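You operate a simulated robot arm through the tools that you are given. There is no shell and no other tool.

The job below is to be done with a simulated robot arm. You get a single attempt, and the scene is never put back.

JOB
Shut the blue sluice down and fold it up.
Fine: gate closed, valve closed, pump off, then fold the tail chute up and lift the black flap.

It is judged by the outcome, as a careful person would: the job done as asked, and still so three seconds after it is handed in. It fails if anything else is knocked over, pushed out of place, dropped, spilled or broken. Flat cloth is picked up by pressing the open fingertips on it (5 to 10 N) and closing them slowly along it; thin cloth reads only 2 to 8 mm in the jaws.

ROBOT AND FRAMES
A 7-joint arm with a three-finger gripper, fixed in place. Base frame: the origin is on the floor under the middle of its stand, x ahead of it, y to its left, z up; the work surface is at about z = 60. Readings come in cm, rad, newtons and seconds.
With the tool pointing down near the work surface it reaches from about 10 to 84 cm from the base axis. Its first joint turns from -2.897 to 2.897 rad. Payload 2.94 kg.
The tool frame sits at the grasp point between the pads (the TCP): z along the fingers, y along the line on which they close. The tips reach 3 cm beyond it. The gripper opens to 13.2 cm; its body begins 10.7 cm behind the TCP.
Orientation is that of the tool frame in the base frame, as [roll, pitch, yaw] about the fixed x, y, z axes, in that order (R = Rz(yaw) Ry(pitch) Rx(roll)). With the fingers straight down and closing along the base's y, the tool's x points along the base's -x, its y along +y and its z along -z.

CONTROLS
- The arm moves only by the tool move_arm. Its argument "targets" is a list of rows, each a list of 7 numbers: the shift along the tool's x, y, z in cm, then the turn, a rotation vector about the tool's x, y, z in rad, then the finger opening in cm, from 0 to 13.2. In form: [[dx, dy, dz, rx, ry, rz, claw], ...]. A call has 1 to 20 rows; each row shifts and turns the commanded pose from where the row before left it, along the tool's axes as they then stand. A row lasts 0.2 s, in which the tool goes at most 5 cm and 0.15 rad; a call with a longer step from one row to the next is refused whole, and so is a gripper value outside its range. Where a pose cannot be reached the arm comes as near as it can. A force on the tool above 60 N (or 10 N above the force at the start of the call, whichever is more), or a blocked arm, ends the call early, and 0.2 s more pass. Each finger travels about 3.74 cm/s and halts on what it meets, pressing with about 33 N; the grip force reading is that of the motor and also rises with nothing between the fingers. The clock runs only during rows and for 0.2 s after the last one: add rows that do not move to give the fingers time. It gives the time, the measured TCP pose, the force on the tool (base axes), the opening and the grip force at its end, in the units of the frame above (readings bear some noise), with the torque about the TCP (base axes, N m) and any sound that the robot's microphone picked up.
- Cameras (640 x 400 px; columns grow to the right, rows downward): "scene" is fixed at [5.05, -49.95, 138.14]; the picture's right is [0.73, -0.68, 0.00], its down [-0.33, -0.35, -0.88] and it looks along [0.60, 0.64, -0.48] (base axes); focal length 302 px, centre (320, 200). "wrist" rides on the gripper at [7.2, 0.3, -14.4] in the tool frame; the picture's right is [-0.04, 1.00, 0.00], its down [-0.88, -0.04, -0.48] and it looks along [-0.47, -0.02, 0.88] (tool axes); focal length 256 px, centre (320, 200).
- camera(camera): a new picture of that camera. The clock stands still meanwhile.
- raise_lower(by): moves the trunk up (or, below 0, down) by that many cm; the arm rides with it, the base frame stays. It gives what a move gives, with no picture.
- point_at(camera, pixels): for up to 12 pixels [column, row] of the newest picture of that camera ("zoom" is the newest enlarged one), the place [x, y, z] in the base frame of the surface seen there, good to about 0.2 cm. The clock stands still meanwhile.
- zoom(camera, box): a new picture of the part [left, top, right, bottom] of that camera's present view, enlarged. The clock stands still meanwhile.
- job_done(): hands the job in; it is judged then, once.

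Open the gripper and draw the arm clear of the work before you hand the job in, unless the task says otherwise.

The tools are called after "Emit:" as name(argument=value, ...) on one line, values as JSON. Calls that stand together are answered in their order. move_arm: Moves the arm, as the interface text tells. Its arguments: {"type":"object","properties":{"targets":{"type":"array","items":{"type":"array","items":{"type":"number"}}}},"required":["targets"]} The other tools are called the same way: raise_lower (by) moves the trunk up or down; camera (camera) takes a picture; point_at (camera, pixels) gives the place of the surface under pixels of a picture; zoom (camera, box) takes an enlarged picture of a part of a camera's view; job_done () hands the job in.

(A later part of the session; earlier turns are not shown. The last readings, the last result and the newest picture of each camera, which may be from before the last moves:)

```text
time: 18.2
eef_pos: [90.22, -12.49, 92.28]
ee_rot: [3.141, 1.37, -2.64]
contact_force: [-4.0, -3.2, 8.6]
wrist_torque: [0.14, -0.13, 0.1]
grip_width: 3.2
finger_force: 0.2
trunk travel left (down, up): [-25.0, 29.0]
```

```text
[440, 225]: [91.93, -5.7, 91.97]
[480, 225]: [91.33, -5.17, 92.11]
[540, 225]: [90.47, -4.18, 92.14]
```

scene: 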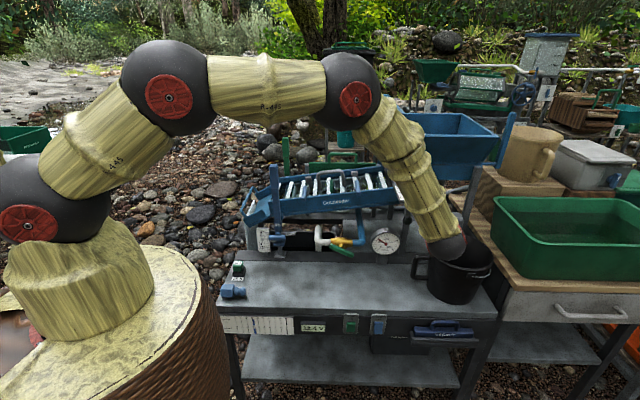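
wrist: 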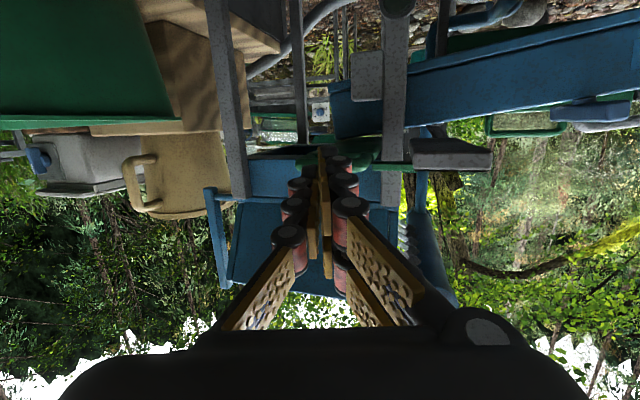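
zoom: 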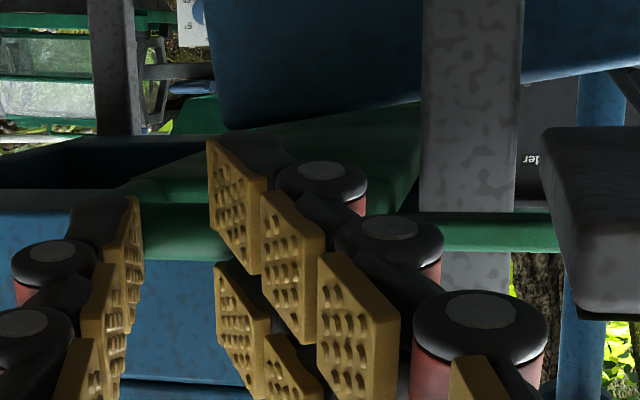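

Closed again (p≈63.04). Now I slide the fingers along the bar off the end of the U (toward +s), holding a slight inward bias.

Emit:
move_arm(targets=[[-0.2, 0.03, 0.06, 0, 0, 0, 3.0], [-0.025, -0.484, 0.123, 0, 0, 0, 3.0], [-0.025, -0.484, 0.123, 0, 0, 0, 3.0], [-0.025, -0.484, 0.123, 0, 0, 0, 3.0], [-0.025, -0.484, 0.123, 0, 0, 0, 3.0], [-0.025, -0.484, 0.123, 0, 0, 0, 3.0], [-0.025, -0.484, 0.123, 0, 0, 0, 3.0], [-0.025, -0.484, 0.123, 0, 0, 0, 3.0], [-0.025, -0.484, 0.123, 0, 0, 0, 3.0]])

Emit:
camera(camera="wrist")

Emit:
zoom(camera="wrist", box=[260, 110, 440, 220])

```text
time: 19.4
eef_pos: [90.85, -13.74, 92.32]
ee_rot: [3.121, 1.37, -2.66]
contact_force: [-41.7, -8.3, 15.6]
wrist_torque: [0.47, -0.02, 1.31]
grip_width: 4.04
finger_force: 6.8
trunk travel left (down, up): [-25.0, 29.0]
stopped in row 5: the force on the tool passed its limit at 62 N (the readings are from after the stop); the commanded pose is now the measured one
```

```text
taken
```

wrist: 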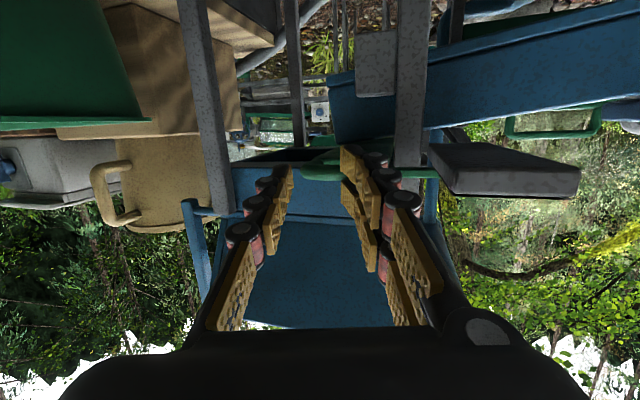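

```text
3.56 times, centred on (350, 165) of wrist
```

zoom: 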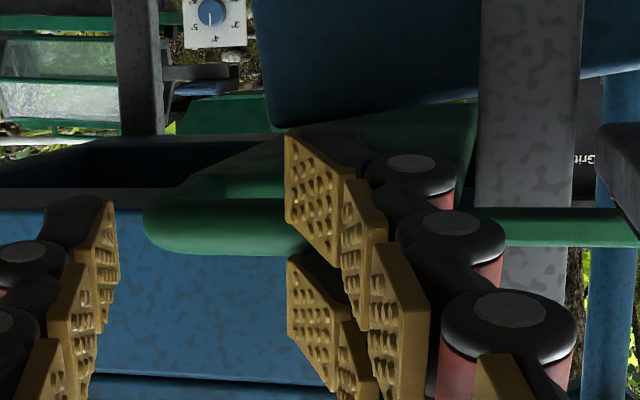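

The slide stopped at 62 N: the push toward the stop (p force −36 N) and vertical +15.6 N add friction. The left finger is already past the U's end; I relax the push slightly (retreat 0.2 cm, raise 0.15 cm) and read the forces.

Emit:
move_arm(targets=[[-0.11, -0.05, -0.22, 0, 0, 0, 4.0], [0, 0, 0, 0, 0, 0, 4.0]])

Emit:
zoom(camera="wrist", box=[260, 110, 440, 220])

Emit:
point_at(camera="zoom", pixels=[[520, 225], [560, 225], [600, 225], [160, 225], [200, 240], [270, 240]])

```text
time: 20.0
eef_pos: [90.97, -13.87, 92.31]
ee_rot: [3.124, 1.367, -2.657]
contact_force: [-26.7, -11.2, 10.5]
wrist_torque: [0.34, -0.01, 0.97]
grip_width: 4.42
finger_force: 2.4
trunk travel left (down, up): [-25.0, 29.0]
```

```text
3.56 times, centred on (350, 165) of wrist
```

zoom: 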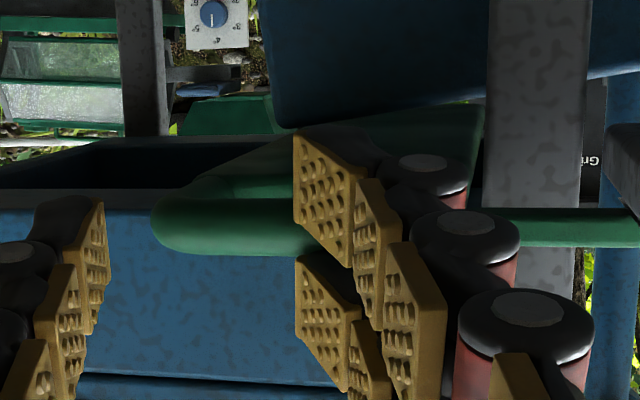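

```text
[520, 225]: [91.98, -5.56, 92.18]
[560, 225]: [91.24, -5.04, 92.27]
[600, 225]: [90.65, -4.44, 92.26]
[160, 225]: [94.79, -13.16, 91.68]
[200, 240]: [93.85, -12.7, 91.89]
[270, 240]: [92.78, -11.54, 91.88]
```

The gate stays closed (p≈63.05). Still −27 N of push and +10 N vertical; I relax further (raise 0.2, retreat 0.2) and continue sliding sideways in small steps.

Emit:
move_arm(targets=[[-0.16, -0.05, -0.23, 0, 0, 0, 4.4], [-0.02, -0.387, 0.098, 0, 0, 0, 4.4], [-0.02, -0.387, 0.098, 0, 0, 0, 4.4], [-0.02, -0.387, 0.098, 0, 0, 0, 4.4]])

Emit:
zoom(camera="wrist", box=[260, 110, 440, 220])

Emit:
point_at(camera="zoom", pixels=[[540, 225], [580, 225], [620, 225], [160, 225], [200, 240], [270, 240]])

```text
time: 21.0
eef_pos: [91.39, -14.59, 92.37]
ee_rot: [3.116, 1.364, -2.665]
contact_force: [-36.1, -0.5, 2.7]
wrist_torque: [0.0, 0.09, 1.45]
grip_width: 6.05
finger_force: 12.1
trunk travel left (down, up): [-25.0, 29.0]
```

```text
3.56 times, centred on (350, 165) of wrist
```

zoom: 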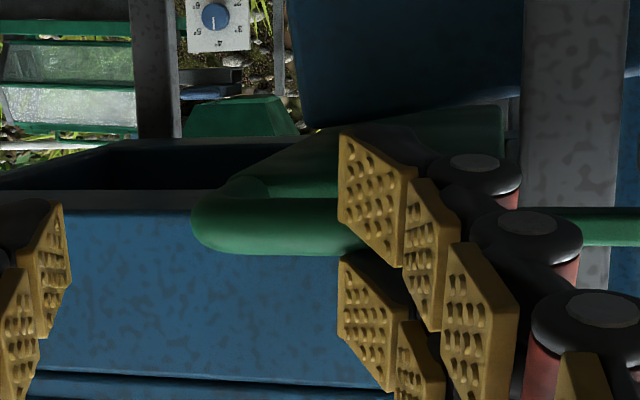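

```text
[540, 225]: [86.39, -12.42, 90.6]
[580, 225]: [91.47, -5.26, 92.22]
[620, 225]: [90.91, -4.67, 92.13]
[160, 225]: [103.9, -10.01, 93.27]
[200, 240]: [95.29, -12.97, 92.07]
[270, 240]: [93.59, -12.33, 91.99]
```

The right finger pair stays hooked on the bar while the opening grows to 6 cm. I measure where these fingers and the bar really are.

Emit:
point_at(camera="zoom", pixels=[[350, 150], [375, 190], [400, 260], [350, 270], [375, 320], [385, 370], [345, 220], [330, 240], [420, 250], [440, 300], [410, 340], [300, 170]])

Emit:
camera(camera="scene")

Emit:
camera(camera="wrist")

```text
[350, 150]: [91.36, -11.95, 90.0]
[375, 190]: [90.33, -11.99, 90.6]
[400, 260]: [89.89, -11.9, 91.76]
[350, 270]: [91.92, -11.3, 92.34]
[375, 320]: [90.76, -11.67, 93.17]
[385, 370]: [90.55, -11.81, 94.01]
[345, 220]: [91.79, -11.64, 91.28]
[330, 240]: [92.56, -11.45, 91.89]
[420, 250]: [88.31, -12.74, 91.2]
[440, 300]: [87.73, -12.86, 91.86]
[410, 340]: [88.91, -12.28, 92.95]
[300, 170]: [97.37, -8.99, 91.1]
```

```text
taken
```

scene: 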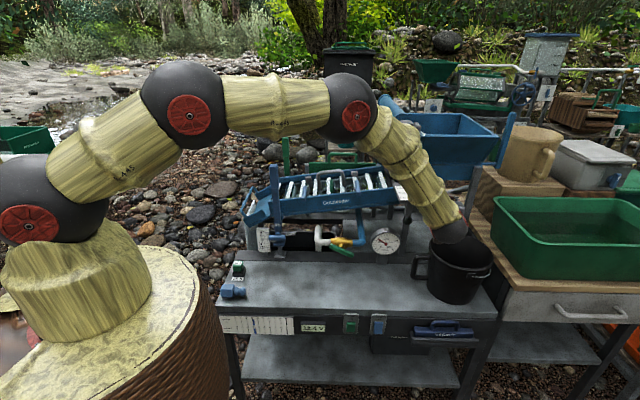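

```text
taken
```

wrist: 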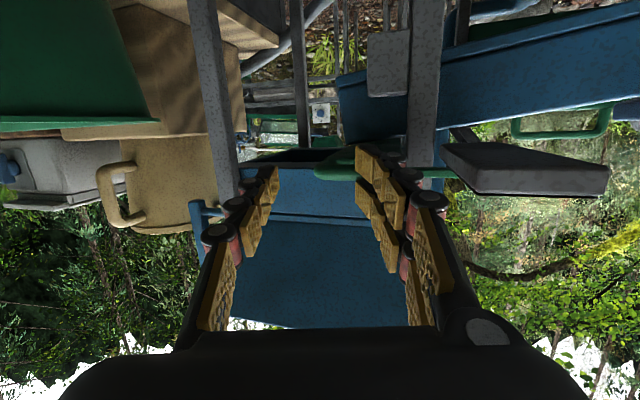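

The tips merely press on the bar's face (finger gap is only ~0.5 cm). I now retreat straight out 1.2 cm with the fingers open and check whether the gate really follows.

Emit:
move_arm(targets=[[0.058, -0.075, -0.285, 0, 0, 0, 6.0], [0.058, -0.075, -0.285, 0, 0, 0, 6.0], [0.058, -0.075, -0.285, 0, 0, 0, 6.0], [0.058, -0.075, -0.285, 0, 0, 0, 6.0]])

Emit:
zoom(camera="wrist", box=[260, 110, 440, 220])

Emit:
point_at(camera="zoom", pixels=[[540, 225], [580, 225], [620, 225], [200, 230], [240, 240], [290, 240]])

```text
time: 22.0
eef_pos: [91.0, -15.64, 92.39]
ee_rot: [3.123, 1.366, -2.658]
contact_force: [-5.0, 4.2, -4.1]
wrist_torque: [-0.27, -0.05, 0.05]
grip_width: 6.53
finger_force: 3.0
trunk travel left (down, up): [-25.0, 29.0]
```

```text
3.56 times, centred on (350, 165) of wrist
```

zoom: 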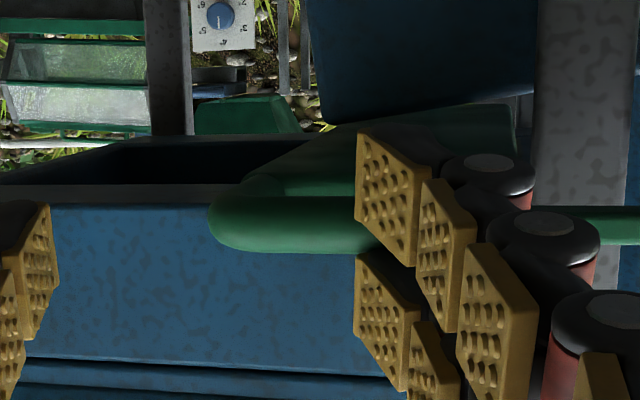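

```text
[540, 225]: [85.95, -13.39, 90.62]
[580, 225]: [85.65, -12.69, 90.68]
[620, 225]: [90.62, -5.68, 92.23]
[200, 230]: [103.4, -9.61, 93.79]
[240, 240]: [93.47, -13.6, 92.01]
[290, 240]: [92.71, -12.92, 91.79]
```

The gate followed by 0.9 cm with almost no pull force (F·p≈−0.8 N). To see whether it is sticking or springing back, I retreat 4 cm more and look.

Emit:
move_arm(targets=[[0.193, -0.251, -0.948, 0, 0, 0, 6.0], [0.193, -0.251, -0.948, 0, 0, 0, 6.0], [0.193, -0.251, -0.948, 0, 0, 0, 6.0], [0.193, -0.251, -0.948, 0, 0, 0, 6.0]])

Emit:
zoom(camera="wrist", box=[260, 110, 440, 220])

Emit:
camera(camera="scene")

```text
time: 23.0
eef_pos: [87.98, -18.4, 92.39]
ee_rot: [3.125, 1.366, -2.659]
contact_force: [-1.4, 0.7, -0.7]
wrist_torque: [-0.1, -0.02, -0.04]
grip_width: 6.16
finger_force: 1.0
trunk travel left (down, up): [-25.0, 29.0]
```

```text
3.56 times, centred on (350, 165) of wrist
```

zoom: 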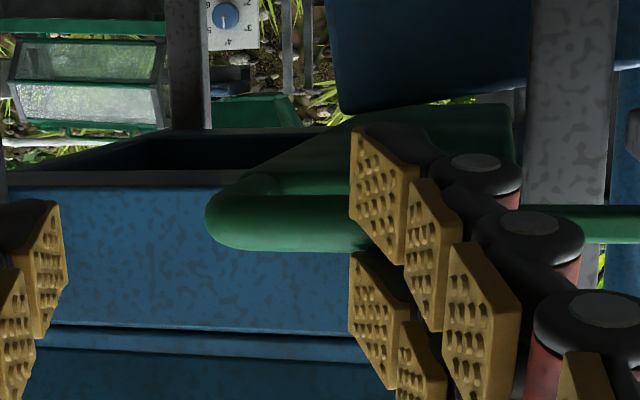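

```text
taken
```

scene: 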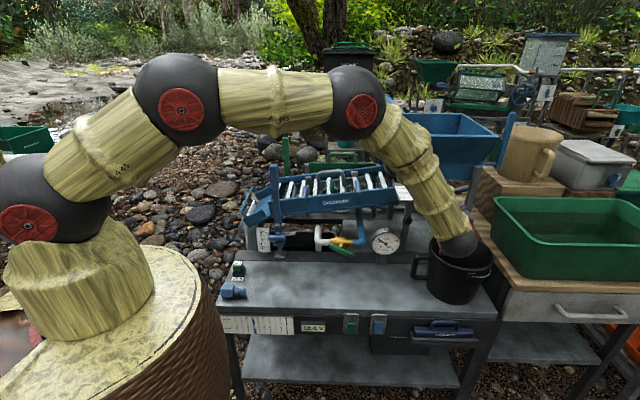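

The gate came along the whole way with ~0 N, so it slides almost freely and the bar rides between the paired fingertips. With no push force now, I slide sideways (+s) off the U's end.

Emit:
move_arm(targets=[[-0.025, -0.484, 0.123, 0, 0, 0, 6.0], [-0.025, -0.484, 0.123, 0, 0, 0, 6.0], [-0.025, -0.484, 0.123, 0, 0, 0, 6.0], [-0.025, -0.484, 0.123, 0, 0, 0, 6.0], [-0.025, -0.484, 0.123, 0, 0, 0, 6.0], [-0.025, -0.484, 0.123, 0, 0, 0, 6.0], [-0.025, -0.484, 0.123, 0, 0, 0, 6.0], [-0.025, -0.484, 0.123, 0, 0, 0, 6.0]])

Emit:
zoom(camera="wrist", box=[260, 80, 500, 230])

```text
time: 24.7
eef_pos: [89.84, -19.96, 92.27]
ee_rot: [3.113, 1.364, -2.65]
contact_force: [-34.6, 31.1, 17.1]
wrist_torque: [1.1, 0.18, 2.12]
grip_width: 9.57
finger_force: 27.4
trunk travel left (down, up): [-25.0, 29.0]
stopped in row 8: the force on the tool passed its limit at 61 N (the readings are from after the stop); the commanded pose is now the measured one
```

```text
2.67 times, centred on (380, 155) of wrist
```

zoom: 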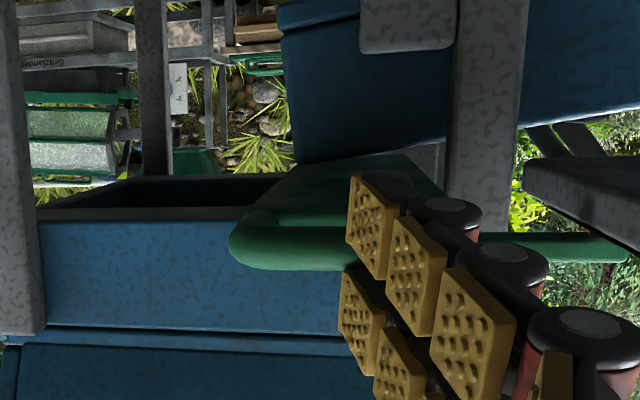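

Even 46 N sideways does not free it, so the bar is pressed tight between the paired tips. I zoom right in on the contact to understand it.

Emit:
zoom(camera="wrist", box=[340, 135, 436, 195])

Emit:
zoom(camera="scene", box=[380, 160, 480, 280])

```text
6.67 times, centred on (388, 165) of wrist
```

zoom: 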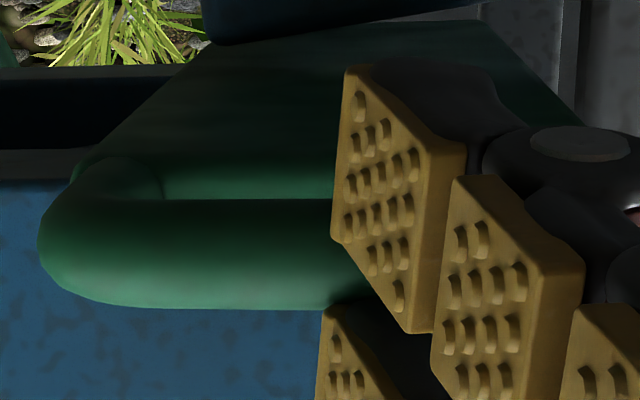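

```text
3.33 times, centred on (430, 220) of scene
```

zoom: 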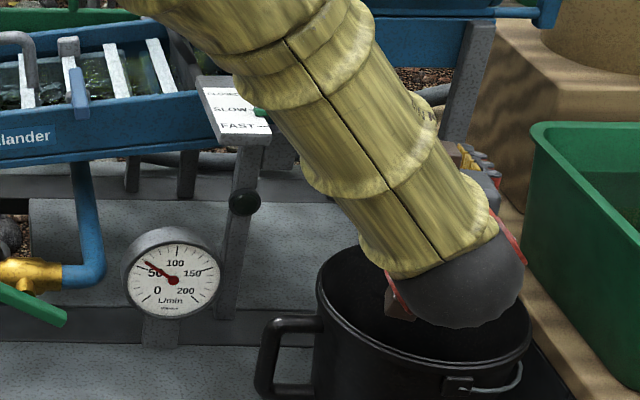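

The bar is not deep between the tips (pad edges end about 0.5 cm short of its face). I relieve the sideways force first, then try moving the tool straight down in small steps so the rounded tip cams off the bar.

Emit:
move_arm(targets=[[0.03, 0.58, -0.15, 0, 0, 0, 9.0], [0.03, 0.58, -0.15, 0, 0, 0, 9.0], [0, 0, 0, 0, 0, 0, 9.0], [0, 0, 0, 0, 0, 0, 9.0]])

Emit:
zoom(camera="wrist", box=[300, 115, 460, 215])

```text
time: 25.7
eef_pos: [89.44, -19.89, 92.18]
ee_rot: [3.117, 1.363, -2.657]
contact_force: [-1.2, -0.1, 12.2]
wrist_torque: [0.54, -0.05, 0.07]
grip_width: 9.2
finger_force: 1.2
trunk travel left (down, up): [-25.0, 29.0]
```

```text
4.00 times, centred on (380, 165) of wrist
```

zoom: 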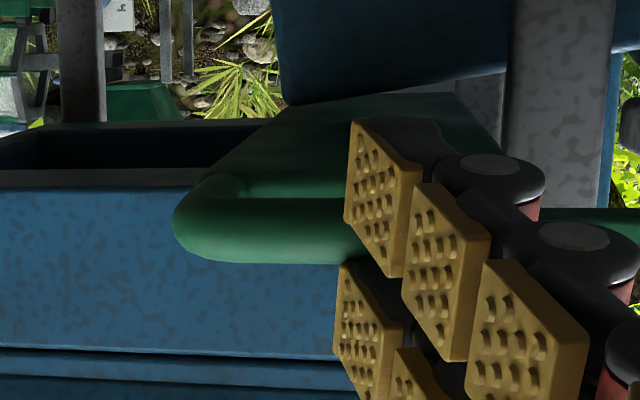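

Sideways force is gone, only +12 N vertical. The wedge is self-locking, and the near-frictionless gate can't resist; its own outer stop at FAST can. I ease the height and draw out slowly in 0.5 cm steps, watching the force.

Emit:
move_arm(targets=[[-0.15, 0, -0.03, 0, 0, 0, 9.0], [0.096, -0.126, -0.474, 0, 0, 0, 9.0], [0.096, -0.126, -0.474, 0, 0, 0, 9.0]])

Emit:
zoom(camera="wrist", box=[300, 115, 460, 215])

Emit:
zoom(camera="scene", box=[380, 170, 460, 220])

```text
time: 26.5
eef_pos: [88.64, -20.57, 92.2]
ee_rot: [3.114, 1.364, -2.66]
contact_force: [2.1, 0.2, 14.3]
wrist_torque: [0.71, -0.03, -0.1]
grip_width: 8.93
finger_force: 0.0
trunk travel left (down, up): [-25.0, 29.0]
```

```text
4.00 times, centred on (380, 165) of wrist
```

zoom: 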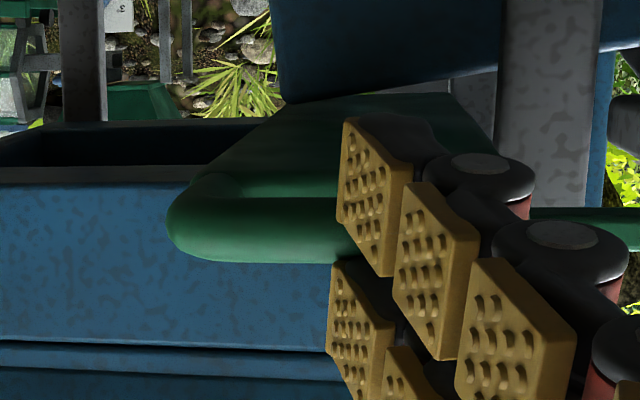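

```text
8.00 times, centred on (420, 195) of scene
```

zoom: 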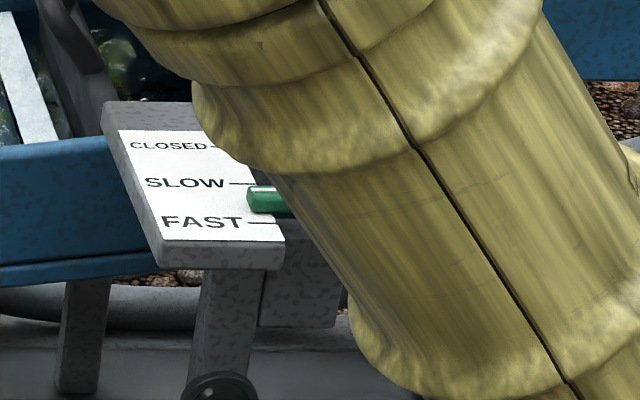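

Pointer is between SLOW and FAST; the gate itself resists with only ~1.6 N. The vertical +14 N suggests the upper finger is resting on the bar, so I raise the tool 0.3 cm in small steps and watch the vertical force.

Emit:
move_arm(targets=[[-0.098, 0, -0.02, 0, 0, 0, 9.0], [-0.098, 0, -0.02, 0, 0, 0, 9.0], [-0.098, 0, -0.02, 0, 0, 0, 9.0], [0, 0, 0, 0, 0, 0, 9.0]])

```text
time: 27.5
eef_pos: [88.59, -20.58, 92.19]
ee_rot: [3.101, 1.357, -2.672]
contact_force: [-0.6, -2.0, 1.8]
wrist_torque: [-0.04, -0.11, 0.02]
grip_width: 8.94
finger_force: 0.1
trunk travel left (down, up): [-25.0, 29.0]
```

The tool height did not change though the command rose 0.3 cm, so the bar is pinned on both sides. I go on to the outer stop: 2 cm further out in 0.5 cm steps.

Emit:
move_arm(targets=[[0.096, -0.126, -0.474, 0, 0, 0, 9.0], [0.096, -0.126, -0.474, 0, 0, 0, 9.0], [0.096, -0.126, -0.474, 0, 0, 0, 9.0], [0.096, -0.126, -0.474, 0, 0, 0, 9.0]])

Emit:
zoom(camera="wrist", box=[300, 115, 460, 215])

Emit:
zoom(camera="scene", box=[380, 170, 460, 220])

```text
time: 28.5
eef_pos: [87.55, -21.39, 92.23]
ee_rot: [3.115, 1.358, -2.655]
contact_force: [31.9, 32.0, -4.0]
wrist_torque: [-0.18, -0.3, -2.01]
grip_width: 8.61
finger_force: 0.0
trunk travel left (down, up): [-25.0, 29.0]
```

```text
4.00 times, centred on (380, 165) of wrist
```

zoom: 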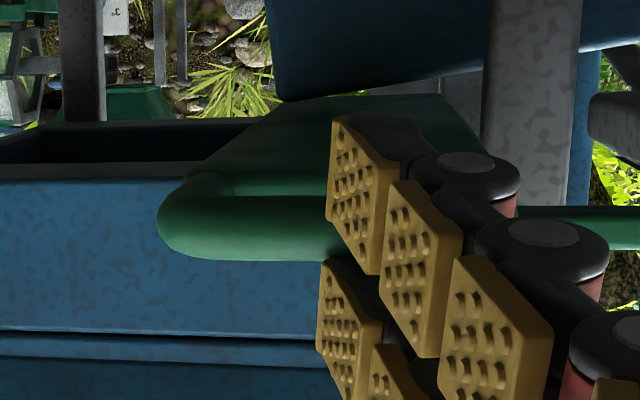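

```text
8.00 times, centred on (420, 195) of scene
```

zoom: 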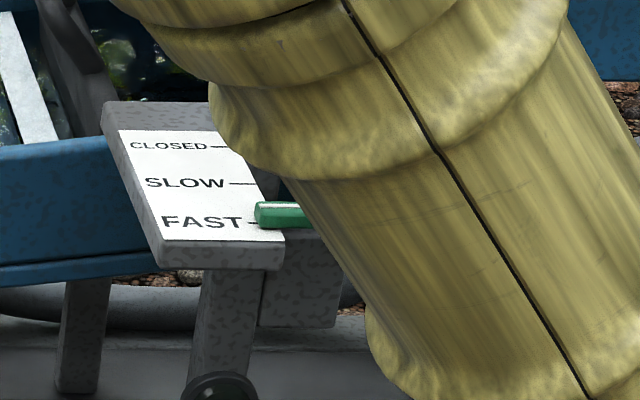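

The gate is on its outer stop (45 N pull). I pull a little further in small steps so the fingertips pop off.

Emit:
move_arm(targets=[[0.048, -0.063, -0.237, 0, 0, 0, 9.0], [0.048, -0.063, -0.237, 0, 0, 0, 9.0], [0.048, -0.063, -0.237, 0, 0, 0, 9.0]])

Emit:
zoom(camera="wrist", box=[300, 115, 460, 215])

```text
time: 28.9
eef_pos: [87.01, -22.46, 92.44]
ee_rot: [3.11, 1.361, -2.665]
contact_force: [-1.2, -3.9, 0.2]
wrist_torque: [0.06, -0.03, 0.19]
grip_width: 8.91
finger_force: 0.1
trunk travel left (down, up): [-25.0, 29.0]
stopped in row 2: the force on the tool passed its limit at 62 N (the readings are from after the stop); the commanded pose is now the measured one
```

```text
4.00 times, centred on (380, 165) of wrist
```

zoom: 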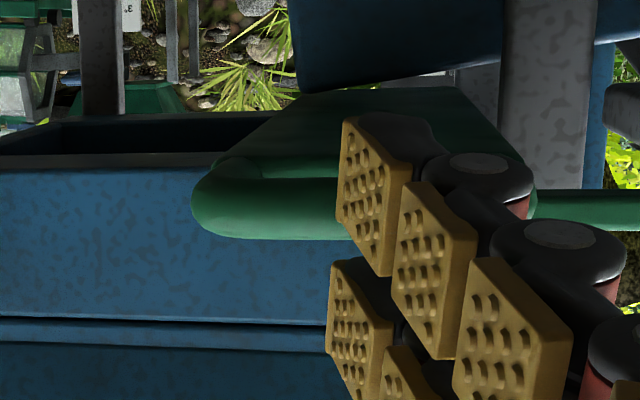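

It popped free: force near 0 and the handle is clear of the tips. Now I back off 4 cm and roll the tool 90° so the fingers close vertically, to grip the bar properly from above and below.

Emit:
move_arm(targets=[[0.193, -0.251, -0.948, 0, 0, 0, 8.0], [0.193, -0.251, -0.948, 0, 0, 0, 7.0], [0.193, -0.251, -0.948, 0, 0, 0, 6.0], [0.193, -0.251, -0.948, 0, 0, 0, 6.0], [0, 0, 0, 0, -0.1, 0, 6.0], [0, 0, 0, 0, -0.1, 0, 6.0], [0, 0, 0, 0, 0, -0.1428, 6.0], [0, 0, 0, 0, 0, -0.1428, 6.0], [0, 0, 0, 0, 0, -0.1428, 6.0], [0, 0, 0, 0, 0, -0.1428, 6.0], [0, 0, 0, 0, 0, -0.1428, 6.0], [0, 0, 0, 0, 0, -0.1428, 6.0], [0, 0, 0, 0, 0, -0.1428, 6.0], [0, 0, 0, 0, 0, -0.1428, 6.0], [0, 0, 0, 0, 0, -0.1428, 6.0], [0, 0, 0, 0, 0, -0.1428, 6.0], [0, 0, 0, 0, 0, -0.1428, 6.0]])

Emit:
camera(camera="wrist")

Emit:
camera(camera="scene")

```text
time: 32.5
eef_pos: [84.26, -24.71, 92.56]
ee_rot: [-1.578, 0.003, -1.058]
contact_force: [0.4, 0.0, 0.3]
wrist_torque: [0.03, -0.04, 0.01]
grip_width: 6.01
finger_force: 0.2
trunk travel left (down, up): [-25.0, 29.0]
```

```text
taken
```

wrist: 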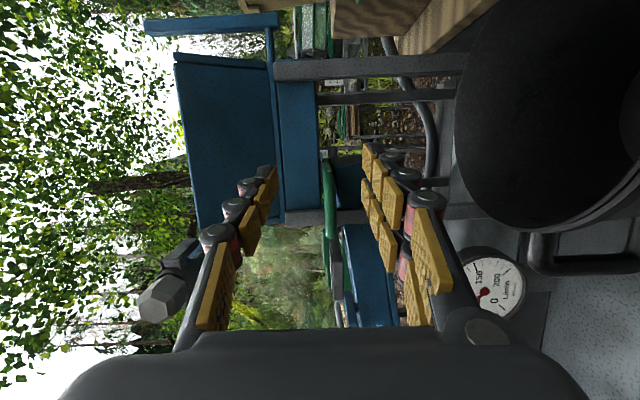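

```text
taken
```

scene: 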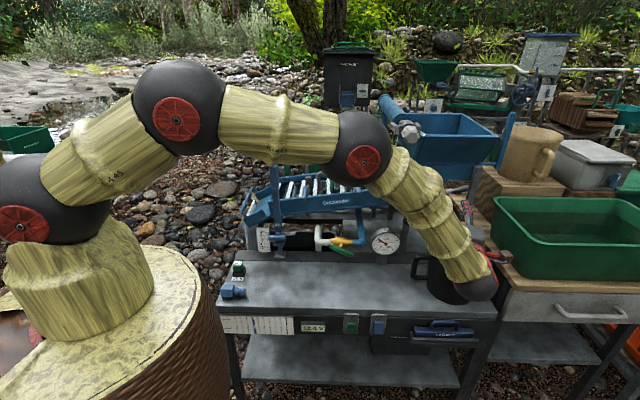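

The roll worked; the green handle shows edge-on at about (328,200), between thumb (left/up) and finger pair (right/down). I locate it precisely.

Emit:
zoom(camera="wrist", box=[240, 120, 440, 320])

Emit:
point_at(camera="wrist", pixels=[[325, 165], [326, 185], [328, 210], [330, 235], [332, 260], [336, 290], [268, 172], [368, 150], [365, 185]])

```text
2.00 times, centred on (340, 220) of wrist
```

zoom: 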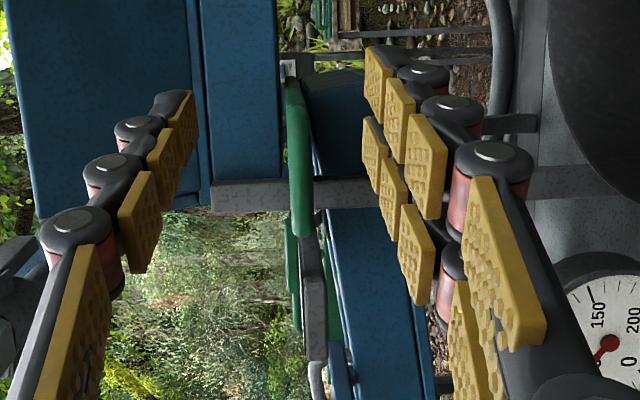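

```text
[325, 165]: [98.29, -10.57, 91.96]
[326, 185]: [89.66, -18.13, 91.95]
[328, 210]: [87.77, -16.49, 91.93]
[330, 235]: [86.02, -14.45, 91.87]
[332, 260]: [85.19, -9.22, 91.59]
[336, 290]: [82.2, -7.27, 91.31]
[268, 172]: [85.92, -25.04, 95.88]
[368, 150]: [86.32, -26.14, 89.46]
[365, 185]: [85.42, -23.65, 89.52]
```

The bar's front face is now at p≈52.8, z≈91.9. I align laterally and move forward with the jaws (6 cm open) above and below the bar.

Emit:
move_arm(targets=[[-1.5, 0.165, 0, 0, 0, 0, 6.0], [-1.5, 0.165, 0, 0, 0, 0, 6.0], [-1.5, 0.165, 0, 0, 0, 0, 6.0], [-1.5, 0.165, 0, 0, 0, 0, 6.0], [0, 0, 1.02, 0, 0, 0, 6.0], [0, 0, 1.02, 0, 0, 0, 6.0], [0, 0, 1.02, 0, 0, 0, 6.0], [0, 0, 1.02, 0, 0, 0, 6.0], [0, 0, 1.02, 0, 0, 0, 6.0], [0, 0, 1.02, 0, 0, 0, 6.0]])

Emit:
camera(camera="wrist")

Emit:
zoom(camera="wrist", box=[240, 120, 440, 320])

```text
time: 34.7
eef_pos: [86.73, -16.5, 91.64]
ee_rot: [-1.581, 0.007, -1.056]
contact_force: [0.0, -0.8, 0.1]
wrist_torque: [-0.01, 0.01, 0.01]
grip_width: 6.06
finger_force: 0.1
trunk travel left (down, up): [-25.0, 29.0]
```

```text
taken
```

wrist: 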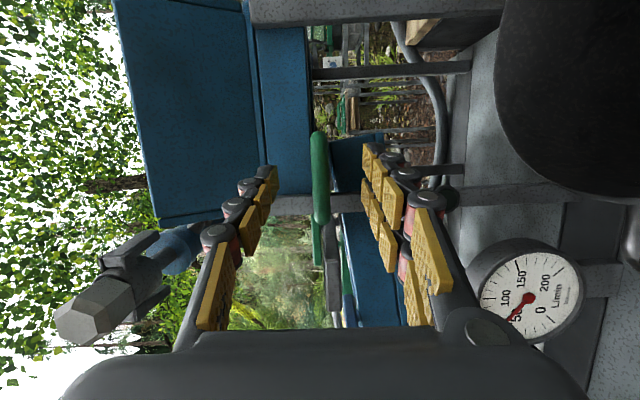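

```text
2.00 times, centred on (340, 220) of wrist
```

zoom: 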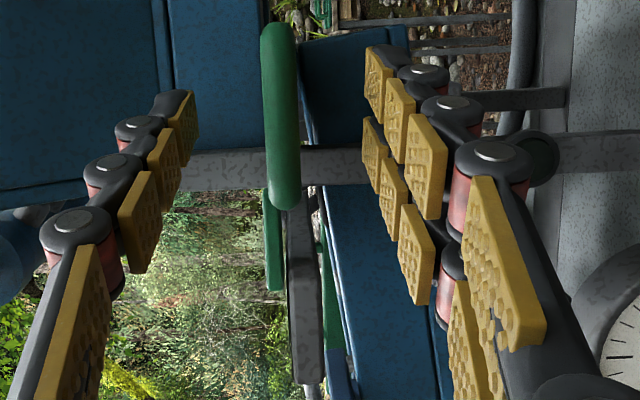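

The bar sits well between the jaws. I close on it.

Emit:
move_arm(targets=[[0, 0, 0, 0, 0, 0, 4.5], [0, 0, 0, 0, 0, 0, 3.0], [0, 0, 0, 0, 0, 0, 2.0], [0, 0, 0, 0, 0, 0, 1.0], [0, 0, 0, 0, 0, 0, 0.5], [0, 0, 0, 0, 0, 0, 0.5]])

Emit:
zoom(camera="wrist", box=[240, 120, 440, 320])

```text
time: 36.1
eef_pos: [86.84, -16.65, 91.75]
ee_rot: [-1.58, 0.005, -1.057]
contact_force: [0.7, 0.2, -3.0]
wrist_torque: [-0.16, -0.13, -0.07]
grip_width: 1.12
finger_force: 32.1
trunk travel left (down, up): [-25.0, 29.0]
```

```text
2.00 times, centred on (340, 220) of wrist
```

zoom: 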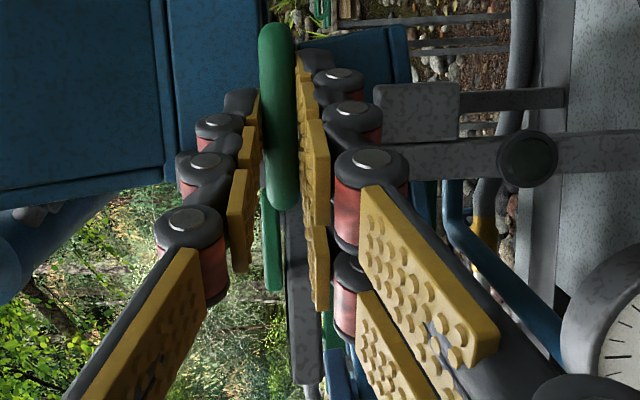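

Firm grip (1.12 cm, 32 N). I push 6 cm inward along the slide in 0.5 cm rows.

Emit:
move_arm(targets=[[-0.119, 0, 0.4855, 0, 0, 0, 0.5], [-0.119, 0, 0.4855, 0, 0, 0, 0.5], [-0.119, 0, 0.4855, 0, 0, 0, 0.5], [-0.119, 0, 0.4855, 0, 0, 0, 0.5], [-0.119, 0, 0.4855, 0, 0, 0, 0.5], [-0.119, 0, 0.4855, 0, 0, 0, 0.5], [-0.119, 0, 0.4855, 0, 0, 0, 0.5], [-0.119, 0, 0.4855, 0, 0, 0, 0.5], [-0.119, 0, 0.4855, 0, 0, 0, 0.5], [-0.119, 0, 0.4855, 0, 0, 0, 0.5], [-0.119, 0, 0.4855, 0, 0, 0, 0.5], [-0.119, 0, 0.4855, 0, 0, 0, 0.5]])

Emit:
camera(camera="scene")

Emit:
zoom(camera="scene", box=[380, 160, 460, 210])

Emit:
zoom(camera="wrist", box=[240, 120, 440, 320])

```text
time: 38.7
eef_pos: [91.09, -12.24, 91.75]
ee_rot: [-1.58, 0.008, -1.056]
contact_force: [-9.8, 9.5, -6.1]
wrist_torque: [-0.24, -0.12, -0.22]
grip_width: 1.1
finger_force: 38.3
trunk travel left (down, up): [-25.0, 29.0]
```

```text
taken
```

scene: 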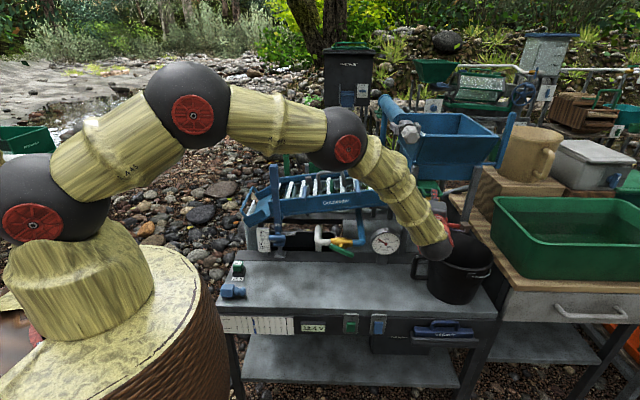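

```text
8.00 times, centred on (420, 185) of scene
```

zoom: 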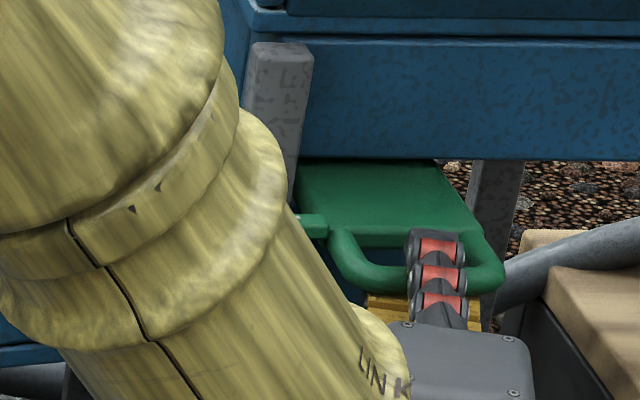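

```text
2.00 times, centred on (340, 220) of wrist
```

zoom: 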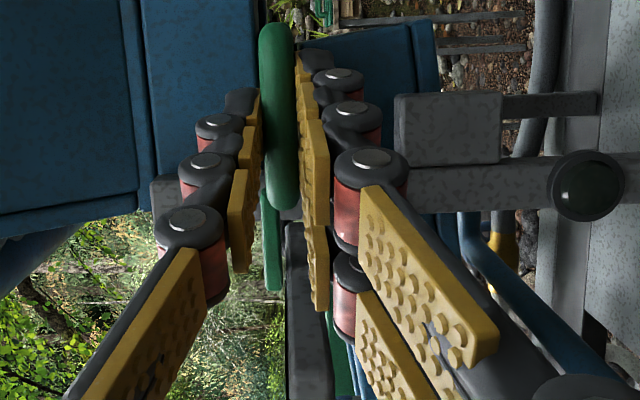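

Gate advanced 6.1 cm with only mild side force. I continue in 0.25 cm steps to the closed stop (about 0.75 cm left).

Emit:
move_arm(targets=[[-0.16, 0, 0.22, 0, 0, 0, 0.5], [-0.06, 0, 0.243, 0, 0, 0, 0.5], [-0.06, 0, 0.243, 0, 0, 0, 0.5], [-0.06, 0, 0.243, 0, 0, 0, 0.5]])

Emit:
zoom(camera="scene", box=[380, 160, 460, 210])

Emit:
zoom(camera="wrist", box=[240, 120, 440, 320])

Emit:
point_at(camera="zoom", pixels=[[272, 150], [275, 180], [278, 60], [272, 230], [272, 260]])

```text
time: 39.7
eef_pos: [91.64, -11.58, 91.75]
ee_rot: [-1.58, 0.008, -1.061]
contact_force: [-8.1, 4.7, -8.9]
wrist_torque: [-0.28, -0.11, 0.2]
grip_width: 1.07
finger_force: 38.0
trunk travel left (down, up): [-25.0, 29.0]
```

```text
8.00 times, centred on (420, 185) of scene
```

zoom: 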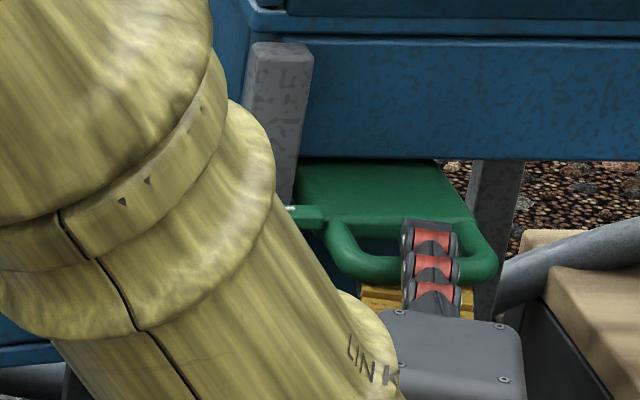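

```text
2.00 times, centred on (340, 220) of wrist
```

zoom: 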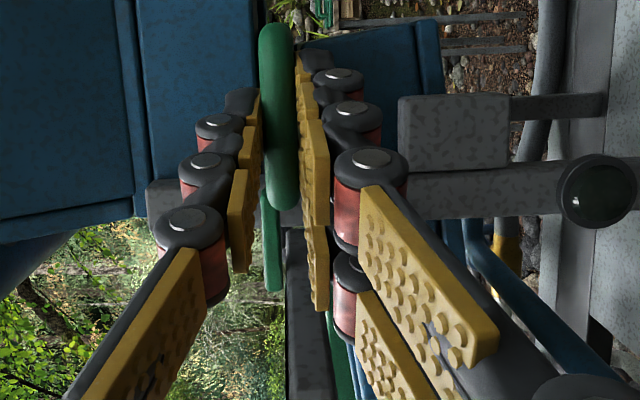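

```text
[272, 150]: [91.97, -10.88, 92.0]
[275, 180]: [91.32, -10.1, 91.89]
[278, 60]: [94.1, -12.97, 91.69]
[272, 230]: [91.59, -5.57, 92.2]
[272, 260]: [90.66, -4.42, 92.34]
```

Bar front at p≈59.65 and pointer ≈62.96, essentially at the stop. I push another 0.5 cm to be sure it is seated.

Emit:
move_arm(targets=[[-0.06, 0, 0.243, 0, 0, 0, 0.5], [-0.06, 0, 0.243, 0, 0, 0, 0.5]])

Emit:
zoom(camera="wrist", box=[240, 120, 440, 320])

Emit:
point_at(camera="zoom", pixels=[[272, 150], [275, 180], [278, 60], [272, 230], [272, 260]])

```text
time: 40.3
eef_pos: [91.69, -11.55, 91.73]
ee_rot: [-1.579, 0.01, -1.061]
contact_force: [-36.0, -8.3, -6.9]
wrist_torque: [-0.36, -0.24, 0.4]
grip_width: 1.1
finger_force: 37.2
trunk travel left (down, up): [-25.0, 29.0]
```

```text
2.00 times, centred on (340, 220) of wrist
```

zoom: 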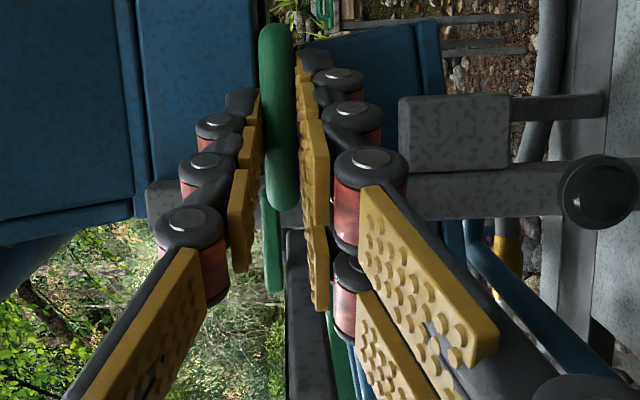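

```text
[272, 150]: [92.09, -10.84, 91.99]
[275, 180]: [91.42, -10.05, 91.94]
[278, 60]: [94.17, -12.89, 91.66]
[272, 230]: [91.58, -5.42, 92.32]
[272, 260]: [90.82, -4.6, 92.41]
```

At the stop with 32 N. I open the jaws to 6 cm while staying in place, then check clearance.

Emit:
move_arm(targets=[[0, 0, 0, 0, 0, 0, 2.0], [0, 0, 0, 0, 0, 0, 3.5], [0, 0, 0, 0, 0, 0, 5.0], [0, 0, 0, 0, 0, 0, 6.0], [0, 0, 0, 0, 0, 0, 6.0]])

Emit:
zoom(camera="wrist", box=[240, 120, 440, 320])

```text
time: 41.5
eef_pos: [92.17, -11.21, 91.64]
ee_rot: [-1.579, 0.007, -1.061]
contact_force: [0.7, -0.5, 0.6]
wrist_torque: [0.01, -0.03, 0.0]
grip_width: 5.98
finger_force: 0.1
trunk travel left (down, up): [-25.0, 29.0]
```

```text
2.00 times, centred on (340, 220) of wrist
```

zoom: 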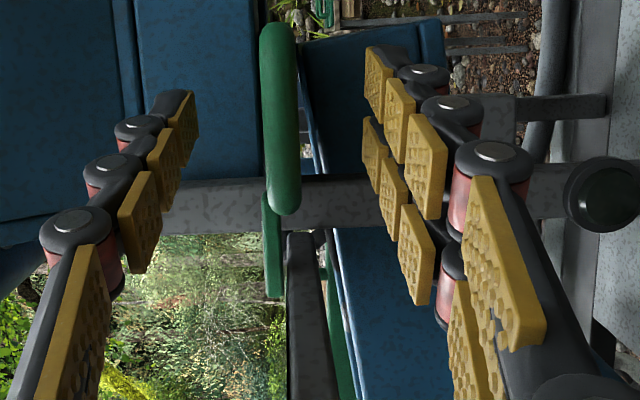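

Jaws are clear of the bar. I retreat straight back 10 cm and verify the gate pointer.

Emit:
move_arm(targets=[[0, 0, -1.0, 0, 0, 0, 6.0], [0, 0, -1.5, 0, 0, 0, 6.0], [0, 0, -2.5, 0, 0, 0, 6.0], [0, 0, -2.5, 0, 0, 0, 6.0], [0, 0, -2.5, 0, 0, 0, 6.0]])

Emit:
zoom(camera="scene", box=[380, 160, 460, 210])

Emit:
zoom(camera="wrist", box=[240, 120, 440, 320])

Emit:
point_at(camera="zoom", pixels=[[285, 130], [290, 180], [285, 160], [275, 240], [275, 220]])

```text
time: 42.7
eef_pos: [83.29, -16.25, 91.93]
ee_rot: [-1.579, 0.004, -1.058]
contact_force: [-0.1, -0.6, -0.3]
wrist_torque: [-0.01, -0.02, 0.01]
grip_width: 6.03
finger_force: 0.0
trunk travel left (down, up): [-25.0, 29.0]
```

```text
8.00 times, centred on (420, 185) of scene
```

zoom: 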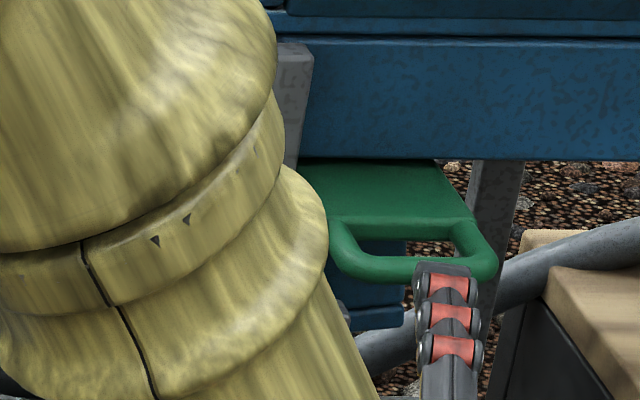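

```text
2.00 times, centred on (340, 220) of wrist
```

zoom: 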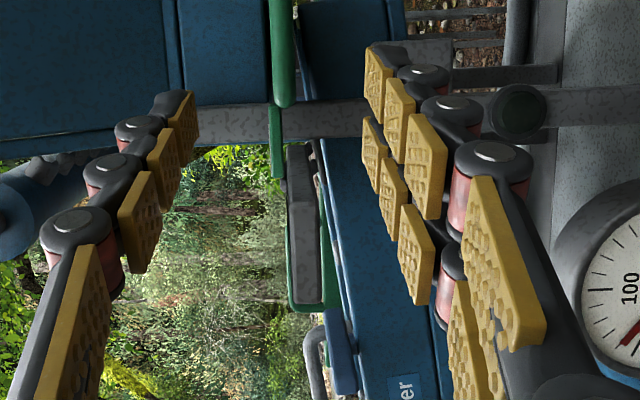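

```text
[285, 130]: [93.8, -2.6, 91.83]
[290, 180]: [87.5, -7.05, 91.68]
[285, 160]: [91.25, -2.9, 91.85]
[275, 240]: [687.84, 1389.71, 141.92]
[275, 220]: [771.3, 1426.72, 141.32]
```

The gate is closed and stayed put (handle unchanged at about (420,262) in the zoom). Next the valve: I measure the green bar, stem and flow gauge precisely.

Emit:
zoom(camera="scene", box=[310, 225, 374, 265])

Emit:
point_at(camera="zoom", pixels=[[205, 200], [300, 242], [420, 292], [200, 225], [430, 310], [310, 265], [350, 280], [320, 200], [320, 225], [280, 140], [215, 150], [420, 200]])

Emit:
zoom(camera="scene", box=[365, 220, 405, 265])

Emit:
camera(camera="scene")

```text
10.00 times, centred on (342, 245) of scene
```

zoom: 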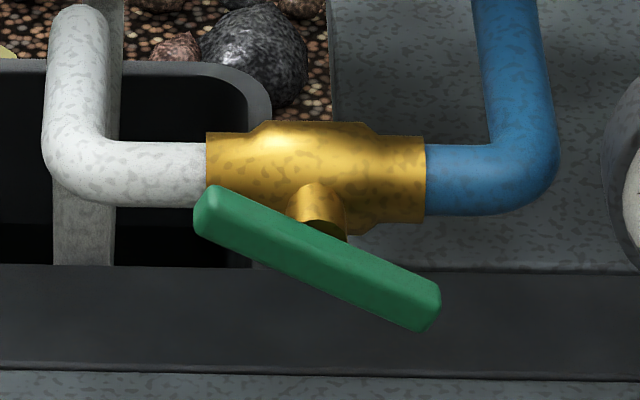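

```text
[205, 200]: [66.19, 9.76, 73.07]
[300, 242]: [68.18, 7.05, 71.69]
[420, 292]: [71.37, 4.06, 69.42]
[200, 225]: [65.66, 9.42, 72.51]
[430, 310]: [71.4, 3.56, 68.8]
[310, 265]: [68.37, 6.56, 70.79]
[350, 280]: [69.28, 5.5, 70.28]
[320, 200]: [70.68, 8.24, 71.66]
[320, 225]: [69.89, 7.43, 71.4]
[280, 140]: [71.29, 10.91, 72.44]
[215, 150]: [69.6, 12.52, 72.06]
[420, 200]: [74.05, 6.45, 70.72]
```

```text
8.89 times, centred on (385, 242) of scene
```

zoom: 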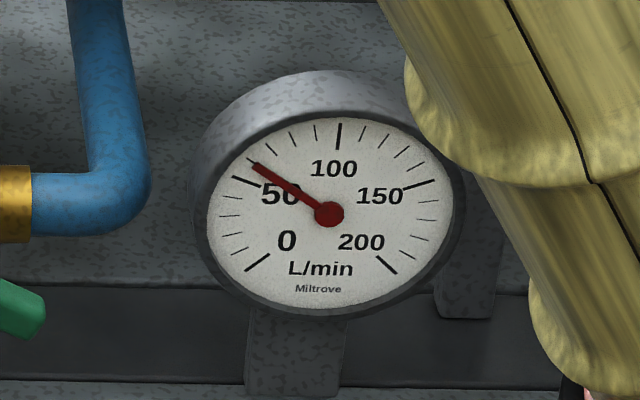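

```text
taken
```

scene: 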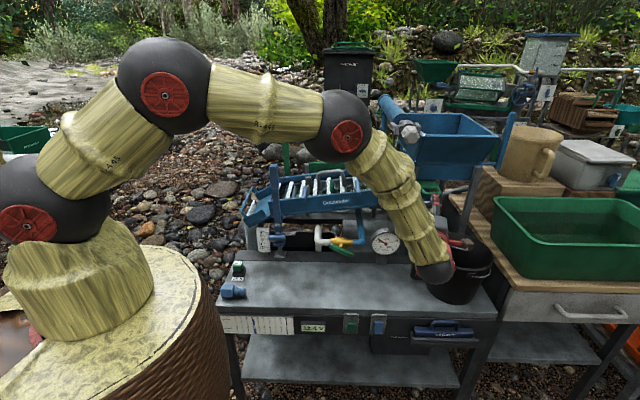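

Gauge reads about 58 L/min. The valve bar's front face is at p≈54.3, centre (s≈42.2, z≈70.8), tilted 25° down to the right; closing means turning its right end down ~65°. I back out and turn the tool to face the bar, staying higher first.

Emit:
move_arm(targets=[[-2.36, 0.32, -2.74, 0, 0, 0, 6.0], [-2.36, 0.32, -2.74, 0, 0, 0, 6.0], [-2.36, 0.32, -2.74, 0, 0, 0, 6.0], [-2.36, 0.32, -2.74, 0, 0, 0, 6.0], [-2.36, 0.32, -2.74, 0, 0, 0, 6.0], [-2.36, 0.32, -2.74, 0, 0, 0, 6.0], [0, 0, 0, -0.0318, 0.0268, 0.1045, 6.0], [0, 0, 0, -0.0318, 0.0268, 0.1045, 6.0], [0, 0, 0, -0.0318, 0.0268, 0.1045, 6.0], [0, 0, 0, -0.0318, 0.0268, 0.1045, 6.0], [-2.05, 2.44, 1.37, 0, 0, 0, 6.0], [-2.05, 2.44, 1.37, 0, 0, 0, 6.0], [-2.05, 2.44, 1.37, 0, 0, 0, 6.0], [-2.05, 2.44, 1.37, 0, 0, 0, 6.0], [-2.05, 2.44, 1.37, 0, 0, 0, 6.0]])

Emit:
camera(camera="scene")

Emit:
camera(camera="wrist")

```text
time: 45.9
eef_pos: [61.21, 3.69, 82.16]
ee_rot: [-1.736, 0.414, -1.205]
contact_force: [0.4, 0.7, 0.5]
wrist_torque: [0.0, 0.02, 0.0]
grip_width: 6.02
finger_force: 0.1
trunk travel left (down, up): [-25.0, 29.0]
```

```text
taken
```

scene: 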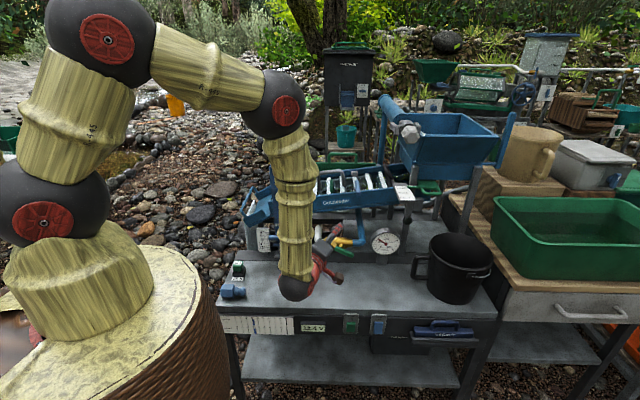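

```text
taken
```

wrist: 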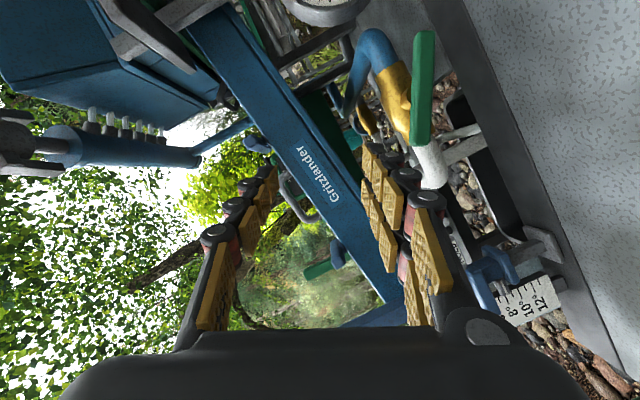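

The pose was reached well; the green valve bar is at about (423,85) in the wrist view. I check how low the wrist ball (around (295,285)) is before lowering.

Emit:
point_at(camera="scene", pixels=[[295, 280], [290, 296], [316, 275], [328, 265], [270, 285], [232, 292], [238, 268], [300, 300], [230, 280]])

Emit:
zoom(camera="scene", box=[250, 200, 380, 310])

Emit:
point_at(camera="wrist", pixels=[[424, 40], [422, 85], [420, 135], [430, 85], [412, 85], [400, 85]])

```text
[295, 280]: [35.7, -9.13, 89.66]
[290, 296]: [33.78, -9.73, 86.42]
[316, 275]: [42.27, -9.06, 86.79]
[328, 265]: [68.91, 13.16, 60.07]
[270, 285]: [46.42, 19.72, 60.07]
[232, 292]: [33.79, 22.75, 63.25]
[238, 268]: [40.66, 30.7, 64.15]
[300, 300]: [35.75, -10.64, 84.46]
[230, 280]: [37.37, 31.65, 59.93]
```

```text
3.64 times, centred on (315, 255) of scene
```

zoom: 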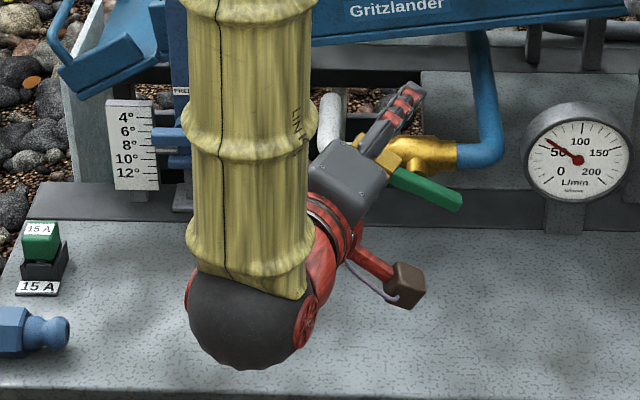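

```text
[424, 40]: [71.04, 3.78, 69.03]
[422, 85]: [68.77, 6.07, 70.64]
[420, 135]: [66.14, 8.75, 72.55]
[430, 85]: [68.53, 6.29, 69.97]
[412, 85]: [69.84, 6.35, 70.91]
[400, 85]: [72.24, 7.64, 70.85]
```

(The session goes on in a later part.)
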